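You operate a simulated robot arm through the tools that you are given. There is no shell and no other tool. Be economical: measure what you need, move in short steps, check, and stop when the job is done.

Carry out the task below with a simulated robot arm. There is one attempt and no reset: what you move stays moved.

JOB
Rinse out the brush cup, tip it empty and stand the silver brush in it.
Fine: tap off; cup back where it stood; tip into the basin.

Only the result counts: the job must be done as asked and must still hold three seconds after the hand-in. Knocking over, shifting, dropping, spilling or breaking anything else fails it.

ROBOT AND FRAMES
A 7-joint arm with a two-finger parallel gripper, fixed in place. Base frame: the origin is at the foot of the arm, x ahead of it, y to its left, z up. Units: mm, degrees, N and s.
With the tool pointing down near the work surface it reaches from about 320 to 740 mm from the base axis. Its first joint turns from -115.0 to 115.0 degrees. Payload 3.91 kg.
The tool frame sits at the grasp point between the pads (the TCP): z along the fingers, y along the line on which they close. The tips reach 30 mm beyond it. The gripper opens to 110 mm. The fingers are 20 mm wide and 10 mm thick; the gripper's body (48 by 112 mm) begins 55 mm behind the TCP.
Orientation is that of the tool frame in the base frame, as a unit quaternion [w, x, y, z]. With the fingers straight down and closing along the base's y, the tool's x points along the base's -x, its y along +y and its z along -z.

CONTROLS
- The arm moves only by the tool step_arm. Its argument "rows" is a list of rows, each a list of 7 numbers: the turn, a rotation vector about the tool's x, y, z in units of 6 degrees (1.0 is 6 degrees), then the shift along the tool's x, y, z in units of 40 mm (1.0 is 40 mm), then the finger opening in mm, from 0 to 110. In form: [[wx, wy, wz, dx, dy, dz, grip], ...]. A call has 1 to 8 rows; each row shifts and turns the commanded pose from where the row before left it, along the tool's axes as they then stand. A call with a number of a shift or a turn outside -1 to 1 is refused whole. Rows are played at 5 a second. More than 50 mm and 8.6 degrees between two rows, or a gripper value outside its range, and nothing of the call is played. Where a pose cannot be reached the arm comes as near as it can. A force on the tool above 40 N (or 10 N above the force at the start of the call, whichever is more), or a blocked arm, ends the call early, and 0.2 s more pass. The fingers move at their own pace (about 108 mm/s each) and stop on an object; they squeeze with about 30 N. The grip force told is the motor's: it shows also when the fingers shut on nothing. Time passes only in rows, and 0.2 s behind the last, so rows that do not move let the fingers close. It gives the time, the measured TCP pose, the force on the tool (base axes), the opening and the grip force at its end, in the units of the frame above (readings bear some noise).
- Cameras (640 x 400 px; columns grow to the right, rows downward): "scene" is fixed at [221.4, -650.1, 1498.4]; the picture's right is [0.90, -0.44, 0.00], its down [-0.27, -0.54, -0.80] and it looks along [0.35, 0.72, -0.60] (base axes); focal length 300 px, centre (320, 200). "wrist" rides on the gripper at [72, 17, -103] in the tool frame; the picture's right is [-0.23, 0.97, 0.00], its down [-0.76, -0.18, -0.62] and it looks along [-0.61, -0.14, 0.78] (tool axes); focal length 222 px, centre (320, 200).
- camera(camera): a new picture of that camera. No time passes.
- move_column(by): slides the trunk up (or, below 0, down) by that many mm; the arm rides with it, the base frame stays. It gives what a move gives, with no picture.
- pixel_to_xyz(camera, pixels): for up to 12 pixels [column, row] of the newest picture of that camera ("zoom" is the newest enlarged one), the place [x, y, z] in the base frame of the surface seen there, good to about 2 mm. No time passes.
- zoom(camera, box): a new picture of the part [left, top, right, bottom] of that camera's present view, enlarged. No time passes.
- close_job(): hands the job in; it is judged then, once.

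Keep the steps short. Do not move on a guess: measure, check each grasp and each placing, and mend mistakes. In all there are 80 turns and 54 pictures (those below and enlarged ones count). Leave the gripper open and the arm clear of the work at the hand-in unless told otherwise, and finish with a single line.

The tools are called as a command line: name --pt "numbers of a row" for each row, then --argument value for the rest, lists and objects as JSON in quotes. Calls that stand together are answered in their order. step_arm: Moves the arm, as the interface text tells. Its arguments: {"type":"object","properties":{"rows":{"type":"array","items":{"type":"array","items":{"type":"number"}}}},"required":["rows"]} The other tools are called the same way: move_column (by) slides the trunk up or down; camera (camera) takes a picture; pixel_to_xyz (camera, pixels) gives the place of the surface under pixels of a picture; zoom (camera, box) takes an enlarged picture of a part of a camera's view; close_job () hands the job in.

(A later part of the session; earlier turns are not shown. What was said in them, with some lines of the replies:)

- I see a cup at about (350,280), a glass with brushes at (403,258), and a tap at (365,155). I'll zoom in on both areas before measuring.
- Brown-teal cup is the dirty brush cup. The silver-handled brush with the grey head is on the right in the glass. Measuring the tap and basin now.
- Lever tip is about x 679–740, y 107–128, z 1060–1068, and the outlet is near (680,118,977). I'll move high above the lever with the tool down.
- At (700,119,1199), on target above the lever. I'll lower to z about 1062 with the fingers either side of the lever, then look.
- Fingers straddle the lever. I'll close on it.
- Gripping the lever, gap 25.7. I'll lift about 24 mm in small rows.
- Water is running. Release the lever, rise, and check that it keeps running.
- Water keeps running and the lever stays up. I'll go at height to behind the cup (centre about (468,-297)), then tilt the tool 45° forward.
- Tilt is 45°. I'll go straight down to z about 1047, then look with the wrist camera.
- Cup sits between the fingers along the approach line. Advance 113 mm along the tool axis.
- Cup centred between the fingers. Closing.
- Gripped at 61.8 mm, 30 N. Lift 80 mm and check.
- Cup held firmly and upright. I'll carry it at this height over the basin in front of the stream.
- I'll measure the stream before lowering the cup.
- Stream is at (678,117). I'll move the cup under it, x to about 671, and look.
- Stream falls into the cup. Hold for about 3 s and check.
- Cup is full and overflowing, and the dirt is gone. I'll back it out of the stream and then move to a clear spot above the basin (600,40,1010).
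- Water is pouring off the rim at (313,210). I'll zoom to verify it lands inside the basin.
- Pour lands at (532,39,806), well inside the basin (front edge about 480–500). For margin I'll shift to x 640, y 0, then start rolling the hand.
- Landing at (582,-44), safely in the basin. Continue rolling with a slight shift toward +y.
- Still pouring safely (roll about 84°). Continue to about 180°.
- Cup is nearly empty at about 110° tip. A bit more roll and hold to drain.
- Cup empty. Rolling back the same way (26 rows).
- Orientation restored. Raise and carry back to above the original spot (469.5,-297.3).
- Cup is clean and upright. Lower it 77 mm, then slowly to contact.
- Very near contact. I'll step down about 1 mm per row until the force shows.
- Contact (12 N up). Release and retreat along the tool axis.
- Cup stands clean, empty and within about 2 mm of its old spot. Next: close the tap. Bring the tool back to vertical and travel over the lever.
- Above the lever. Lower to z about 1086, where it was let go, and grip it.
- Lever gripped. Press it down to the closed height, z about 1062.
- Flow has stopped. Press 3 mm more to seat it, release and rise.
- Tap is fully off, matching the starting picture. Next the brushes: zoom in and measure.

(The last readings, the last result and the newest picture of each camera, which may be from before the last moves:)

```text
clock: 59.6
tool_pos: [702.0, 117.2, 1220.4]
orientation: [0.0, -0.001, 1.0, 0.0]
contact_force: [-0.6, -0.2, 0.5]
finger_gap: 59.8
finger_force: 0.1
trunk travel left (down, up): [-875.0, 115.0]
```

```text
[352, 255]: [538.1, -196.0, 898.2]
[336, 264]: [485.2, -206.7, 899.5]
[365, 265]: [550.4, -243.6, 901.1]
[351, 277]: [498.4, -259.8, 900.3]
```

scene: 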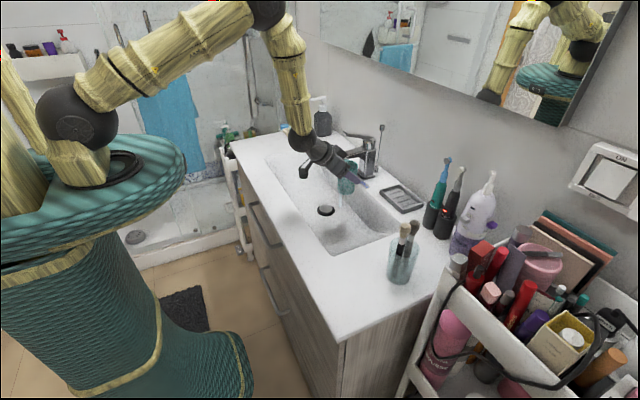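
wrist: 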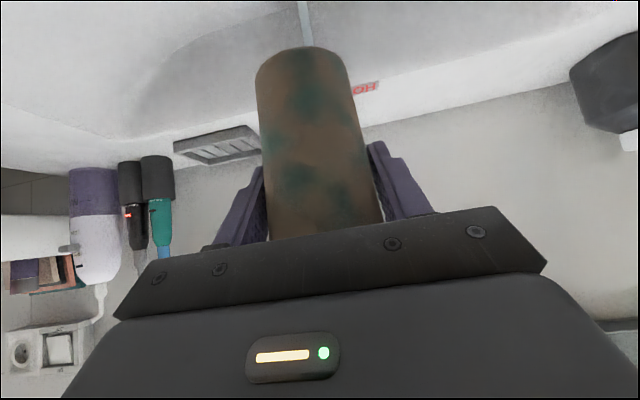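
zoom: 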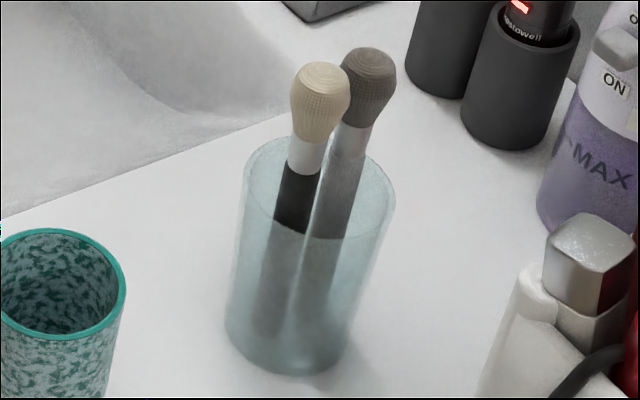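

camera --camera "scene"

pixel_to_xyz --camera "scene" --pixels '[[447, 161], [440, 190], [461, 170], [450, 200], [490, 178], [475, 215], [428, 215], [458, 262], [338, 266], [352, 259], [366, 267], [410, 224]]'

```text
22 pictures are left
```

scene: 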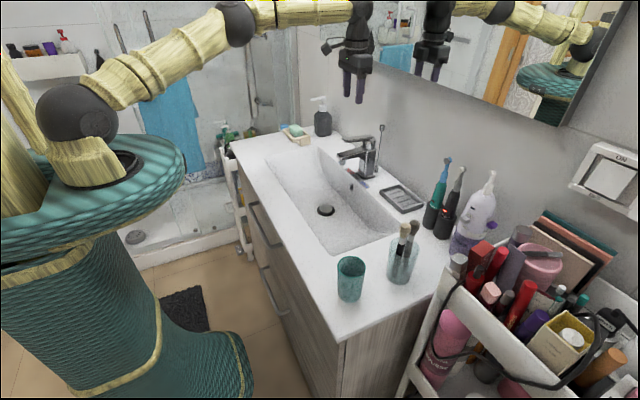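

```text
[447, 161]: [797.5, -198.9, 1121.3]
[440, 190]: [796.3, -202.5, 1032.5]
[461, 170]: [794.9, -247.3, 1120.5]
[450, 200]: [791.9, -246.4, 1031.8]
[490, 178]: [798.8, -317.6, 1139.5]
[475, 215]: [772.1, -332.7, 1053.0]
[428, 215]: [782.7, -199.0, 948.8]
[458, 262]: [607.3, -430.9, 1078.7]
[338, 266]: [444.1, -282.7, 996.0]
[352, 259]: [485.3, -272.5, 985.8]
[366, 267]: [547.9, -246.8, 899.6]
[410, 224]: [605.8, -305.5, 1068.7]
```

Space around the brushes is clear. Move above the silver brush (617,-308) at height.

step_arm --pt "0 0 0 0.193 -0.966 0 60" --pt "0 0 0 0.193 -0.966 0 60" --pt "0 0 0 0.193 -0.966 0 60" --pt "0 0 0 0.193 -0.966 0 60" --pt "0 0 0 0.193 -0.966 0 60" --pt "0 0 0 0.193 -0.966 0 60" --pt "0 0 0 0.193 -0.966 0 60" --pt "0 0 0 0.193 -0.966 0 60"

step_arm --pt "0 0 0 0.193 -0.966 0 60" --pt "0 0 0 0.193 -0.966 0 60" --pt "0 0 0 0.193 -0.966 0 60" --pt "0 0 0 0 0 0.8 60" --pt "0 0 0 0 0 0.8 60" --pt "0 0 0 0 0 0 50"

camera --camera "wrist"

```text
clock: 61.4
tool_pos: [640.4, -194.0, 1219.9]
orientation: [-0.001, 0.0, 1.0, 0.002]
contact_force: [0.5, -0.1, -0.4]
finger_gap: 59.7
finger_force: 0.0
trunk travel left (down, up): [-875.0, 115.0]
```

```text
clock: 62.8
tool_pos: [617.6, -310.2, 1155.4]
orientation: [0.0, 0.002, 1.0, 0.0]
contact_force: [0.6, -0.3, -0.3]
finger_gap: 50.1
finger_force: 0.1
trunk travel left (down, up): [-875.0, 115.0]
```

```text
21 pictures are left
```

wrist: 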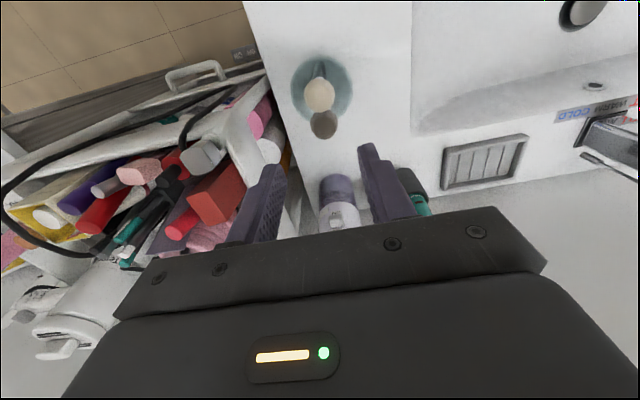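

zoom --camera "wrist" --box '[280, 50, 370, 150]'

pixel_to_xyz --camera "wrist" --pixels '[[319, 95], [323, 123], [311, 124], [335, 122], [324, 137], [305, 95], [333, 95], [322, 110]]'

```text
4.00 times, centred on (325, 100) of wrist
```

zoom: 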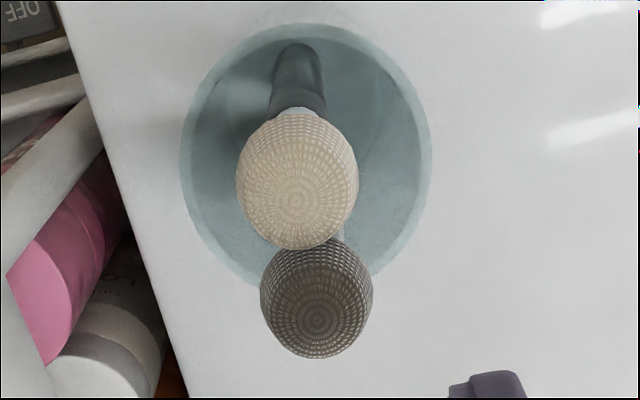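

```text
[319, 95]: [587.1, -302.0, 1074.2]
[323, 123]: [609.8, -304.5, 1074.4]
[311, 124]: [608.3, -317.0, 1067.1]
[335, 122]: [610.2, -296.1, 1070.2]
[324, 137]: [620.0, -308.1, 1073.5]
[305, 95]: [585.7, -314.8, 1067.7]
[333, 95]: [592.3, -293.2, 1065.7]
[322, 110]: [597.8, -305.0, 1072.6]
```

Silver head centre is about (613,-307) and the black one spans x 577–599. Fingers at x 607–627 clear it. Descend to z about 1040.

step_arm --pt "0 0 0 0 0.075 1 50" --pt "0 0 0 0 0 1 50" --pt "0 0 0 0 0 0.6 50" --pt "0 0 0 0 0 0.28 50" --pt "0 0 0 0 0 0 50"

zoom --camera "scene" --box '[360, 190, 450, 290]'

```text
clock: 64.0
tool_pos: [622.2, -303.1, 1039.6]
orientation: [0.001, -0.001, 1.0, 0.001]
contact_force: [-0.3, 0.8, 0.2]
finger_gap: 50.0
finger_force: 0.1
trunk travel left (down, up): [-875.0, 115.0]
```

```text
4.00 times, centred on (405, 240) of scene
```

zoom: 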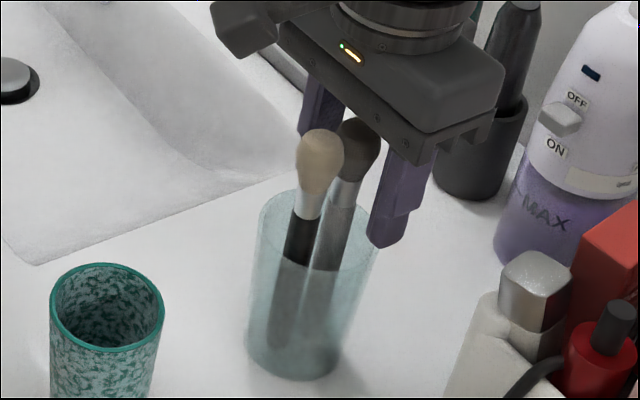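

Read position is (622,-303), a few mm off. Correct by (-5,-4) and re-read.

step_arm --pt "0 0 0 0.12 -0.1 0 50" --pt "0 0 0 0 0 0 50"

camera --camera "wrist"

```text
clock: 64.6
tool_pos: [615.8, -305.3, 1038.9]
orientation: [-0.001, -0.002, 1.0, 0.001]
contact_force: [-0.6, 0.3, -0.8]
finger_gap: 50.2
finger_force: 0.0
trunk travel left (down, up): [-875.0, 115.0]
```

```text
18 pictures are left
```

wrist: 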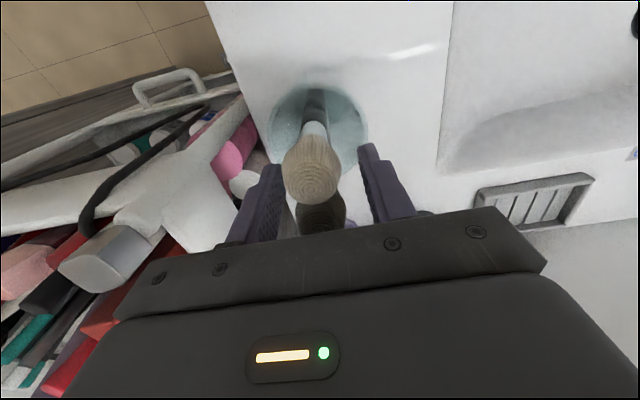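

Aligned. Close on the silver brush.

step_arm --pt "0 0 0 0 0 0 30" --pt "0 0 0 0 0 0 18" --pt "0 0 0 0 0 0 8" --pt "0 0 0 0 0 0 5" --pt "0 0 0 0 0 0 5"

zoom --camera "scene" --box '[360, 190, 450, 290]'

```text
clock: 65.8
tool_pos: [613.8, -307.4, 1040.5]
orientation: [0.001, 0.0, 1.0, 0.0]
contact_force: [0.4, 0.8, 0.0]
finger_gap: 18.3
finger_force: 30.2
trunk travel left (down, up): [-875.0, 115.0]
```

```text
4.00 times, centred on (405, 240) of scene
```

zoom: 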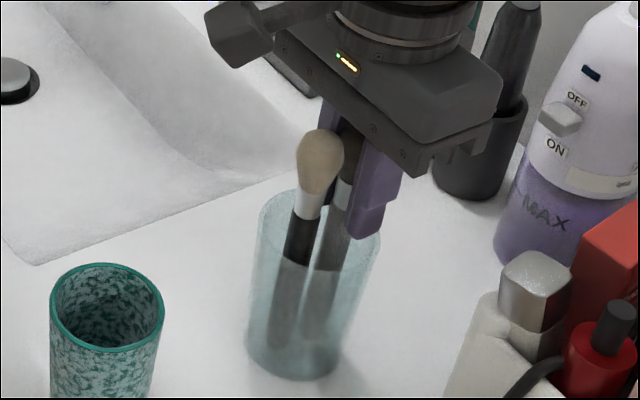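

Gripped (18.3 mm). Lift straight up 140 mm and check.

step_arm --pt "0 0 0 0 0 -0.3 5" --pt "0 0 0 0 0 -0.5 5" --pt "0 0 0 0 0 -0.7 5" --pt "0 0 0 0 0 -0.7 5" --pt "0 0 0 0 0 -0.7 5" --pt "0 0 0 0 0 -0.7 5" --pt "0 0 0 0 0 0 5"

camera --camera "scene"

```text
clock: 67.4
tool_pos: [613.4, -308.4, 1183.3]
orientation: [-0.001, 0.0, 1.0, 0.0]
contact_force: [-0.3, 0.4, 0.2]
finger_gap: 18.4
finger_force: 29.5
trunk travel left (down, up): [-875.0, 115.0]
```

```text
16 pictures are left
```

scene: 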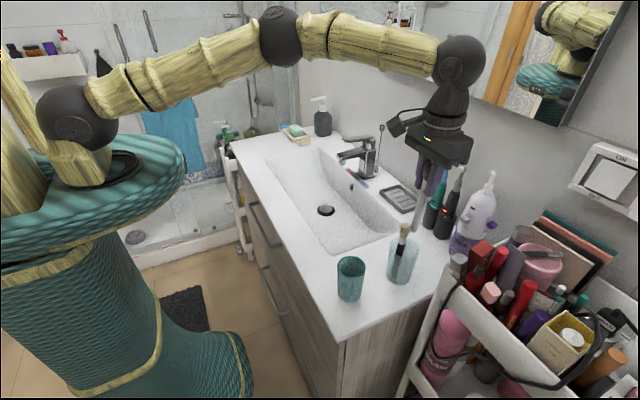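

zoom --camera "scene" --box '[330, 150, 450, 310]'

```text
2.50 times, centred on (390, 230) of scene
```

zoom: 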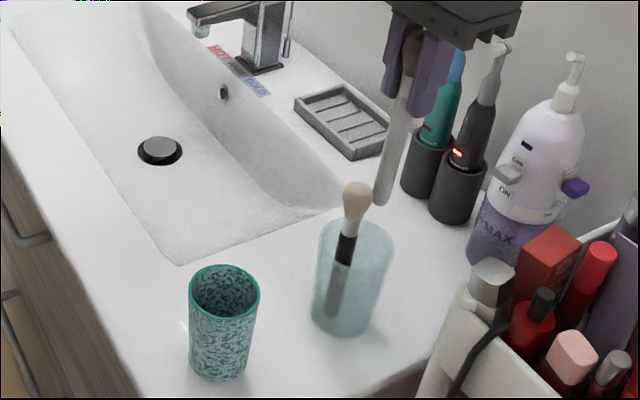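

pixel_to_xyz --camera "zoom" --pixels '[[380, 200], [396, 125], [400, 100], [191, 292], [257, 290], [224, 267], [223, 318], [225, 290]]'

```text
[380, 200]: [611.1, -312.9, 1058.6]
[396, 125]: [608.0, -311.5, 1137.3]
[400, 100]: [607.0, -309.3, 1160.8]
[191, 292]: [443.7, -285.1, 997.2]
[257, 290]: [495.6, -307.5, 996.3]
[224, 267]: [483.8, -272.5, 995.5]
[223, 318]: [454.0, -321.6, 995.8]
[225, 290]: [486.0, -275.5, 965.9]
```

Brush hangs vertical with its bottom at z about 1055. Cup centre is (469,-297). I'll raise it to clear the black brush top (1080), then move over the cup.

step_arm --pt "0 0 0 0 0 -0.8 5" --pt "0 0 0 0 0 -0.8 5" --pt "0 0 0 0 0 0 5" --pt "0 0 0 0.9 0.07 0 5" --pt "0 0 0 0.9 0.07 0 5" --pt "0 0 0 0.9 0.07 0 5" --pt "0 0 0 0.9 0.07 0 5" --pt "0 0 0 0 0 0 5"

zoom --camera "scene" --box '[290, 120, 450, 310]'

```text
clock: 69.2
tool_pos: [469.4, -297.4, 1248.4]
orientation: [0.0, 0.001, 1.0, 0.001]
contact_force: [0.3, -0.1, -0.2]
finger_gap: 18.5
finger_force: 30.3
trunk travel left (down, up): [-875.0, 115.0]
```

```text
2.11 times, centred on (370, 215) of scene
```

zoom: 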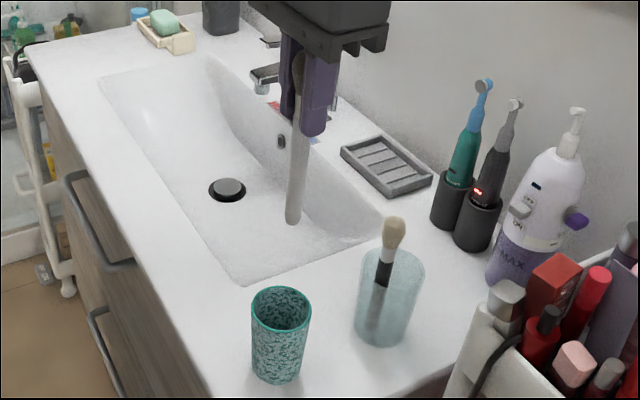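

pixel_to_xyz --camera "zoom" --pixels '[[293, 216], [298, 170], [301, 130]]'

step_arm --pt "0 0 0 0 0 1 5" --pt "0 0 0 0 0 1 5" --pt "0 0 0 0 0 0.9 5" --pt "0 0 0 0 0 0 5"

zoom --camera "scene" --box '[310, 180, 410, 310]'

```text
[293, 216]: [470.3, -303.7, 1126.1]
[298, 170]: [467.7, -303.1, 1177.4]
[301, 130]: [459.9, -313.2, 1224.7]
```

```text
clock: 70.2
tool_pos: [469.7, -297.0, 1134.0]
orientation: [0.001, 0.0, 1.0, 0.0]
contact_force: [0.2, -0.9, 0.1]
finger_gap: 18.3
finger_force: 30.1
trunk travel left (down, up): [-875.0, 115.0]
```

```text
3.08 times, centred on (360, 245) of scene
```

zoom: 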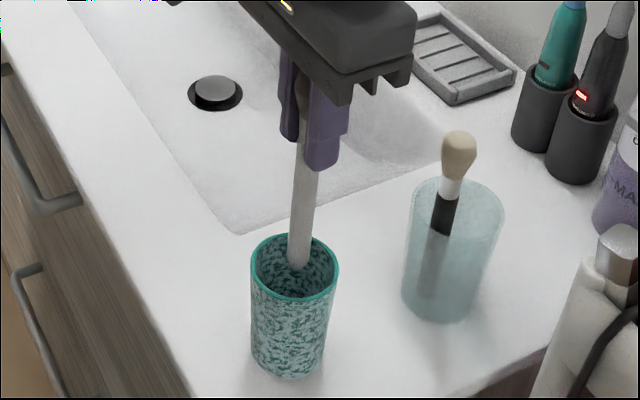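

Bottom of the brush is above the cup mouth, centred. Lower to z about 1040, then gently further.

step_arm --pt "0 0 0 0 0 0.8 5" --pt "0 0 0 0 0 0.8 5" --pt "0 0 0 0 0 0.6 5" --pt "0 0 0 0 0 0.15 5" --pt "0 0 0 0 0 0 5"

step_arm --pt "0 0 0 0 0 0.05 5" --pt "0 0 0 0 0 0.05 5" --pt "0 0 0 0 0 0 5"

zoom --camera "scene" --box '[310, 200, 410, 310]'

```text
clock: 71.4
tool_pos: [471.7, -297.3, 1039.6]
orientation: [0.0, -0.001, 1.0, -0.001]
contact_force: [1.7, -0.8, 10.8]
finger_gap: 18.0
finger_force: 29.7
trunk travel left (down, up): [-875.0, 115.0]
```

```text
clock: 72.2
tool_pos: [468.7, -296.5, 1036.7]
orientation: [0.0, 0.0, 1.0, -0.001]
contact_force: [0.7, 1.3, 22.9]
finger_gap: 18.4
finger_force: 30.5
trunk travel left (down, up): [-875.0, 115.0]
```

```text
3.64 times, centred on (360, 255) of scene
```

zoom: 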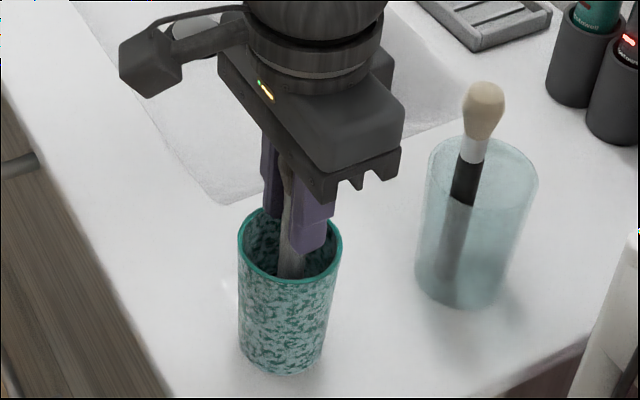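

Brush stands on the cup floor (23 N). Relieve 3 mm, open slowly, and rise straight up.

step_arm --pt "0 0 0 0 0 -0.08 5" --pt "0 0 0 0 0 0 5" --pt "0 0 0 0 0 0 22" --pt "0 0 0 0 0 0 30" --pt "0 0 0 0 0 0 45" --pt "0 0 0 0 0 0 60" --pt "0 0 0 0 0 0 70" --pt "0 0 0 0 0 0 70"

zoom --camera "scene" --box '[310, 200, 410, 310]'

camera --camera "wrist"

```text
clock: 74.0
tool_pos: [470.0, -296.6, 1038.6]
orientation: [0.001, 0.0, 1.0, 0.0]
contact_force: [-0.8, 0.2, -0.2]
finger_gap: 70.0
finger_force: 0.0
trunk travel left (down, up): [-875.0, 115.0]
```

```text
3.64 times, centred on (360, 255) of scene
```

zoom: 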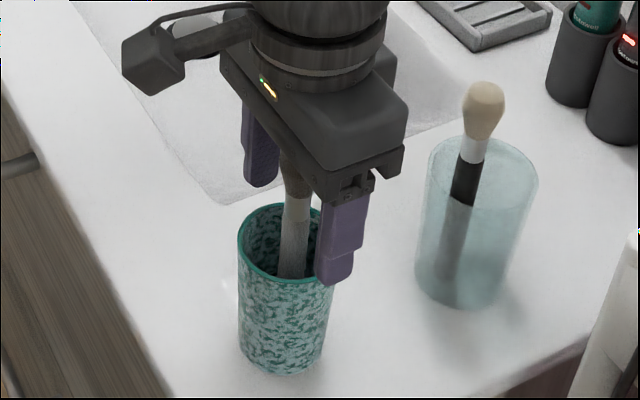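

```text
10 pictures are left
```

wrist: 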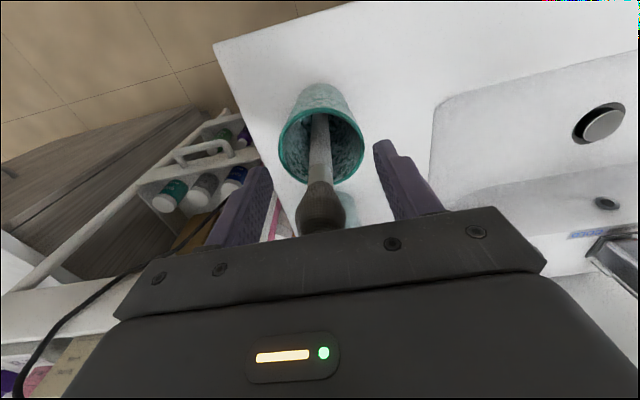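

Brush is free between the open fingers and standing in the cup. Rise straight up.

step_arm --pt "0 0 0 0 0 -0.5 80" --pt "0 0 0 0 0 -0.8 80" --pt "0 0 0 0 0 -1 80" --pt "0 0 0 0 0 -1 80" --pt "0 0 0 0 0 -1 100" --pt "0 0 0 0.5 0.8 -0.5 110" --pt "0 0 0 0.5 0.8 0 110" --pt "0 0 0 0 0 0 110"

camera --camera "scene"

zoom --camera "scene" --box '[310, 200, 430, 310]'

```text
clock: 75.8
tool_pos: [430.0, -232.7, 1230.1]
orientation: [0.0, 0.0, 1.0, 0.0]
contact_force: [-0.1, -0.8, -0.2]
finger_gap: 110.2
finger_force: 0.2
trunk travel left (down, up): [-875.0, 115.0]
```

```text
9 pictures are left
```

scene: 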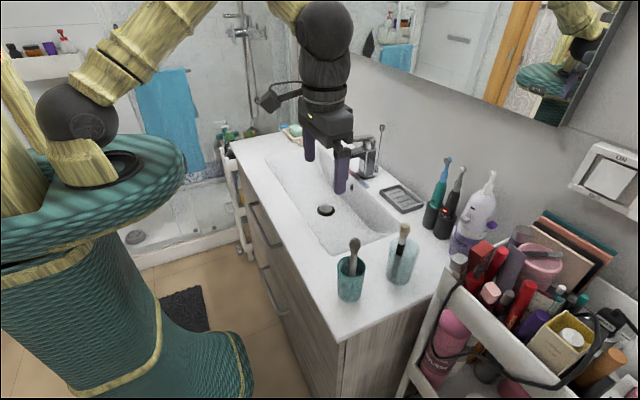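

```text
3.64 times, centred on (370, 255) of scene
```

zoom: 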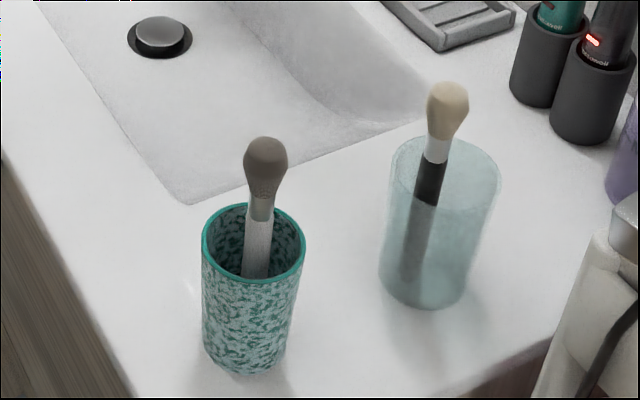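

The silver brush stands in the clean, empty cup at its old spot. The tap is off, everything else is in place, and the gripper is open and clear. Handing in.

close_job

```text
The job is handed in.
```

The brush cup is rinsed, tipped empty into the basin and back within about 2 mm of its old spot with the silver brush standing in it; the tap is off, and the job is handed in.
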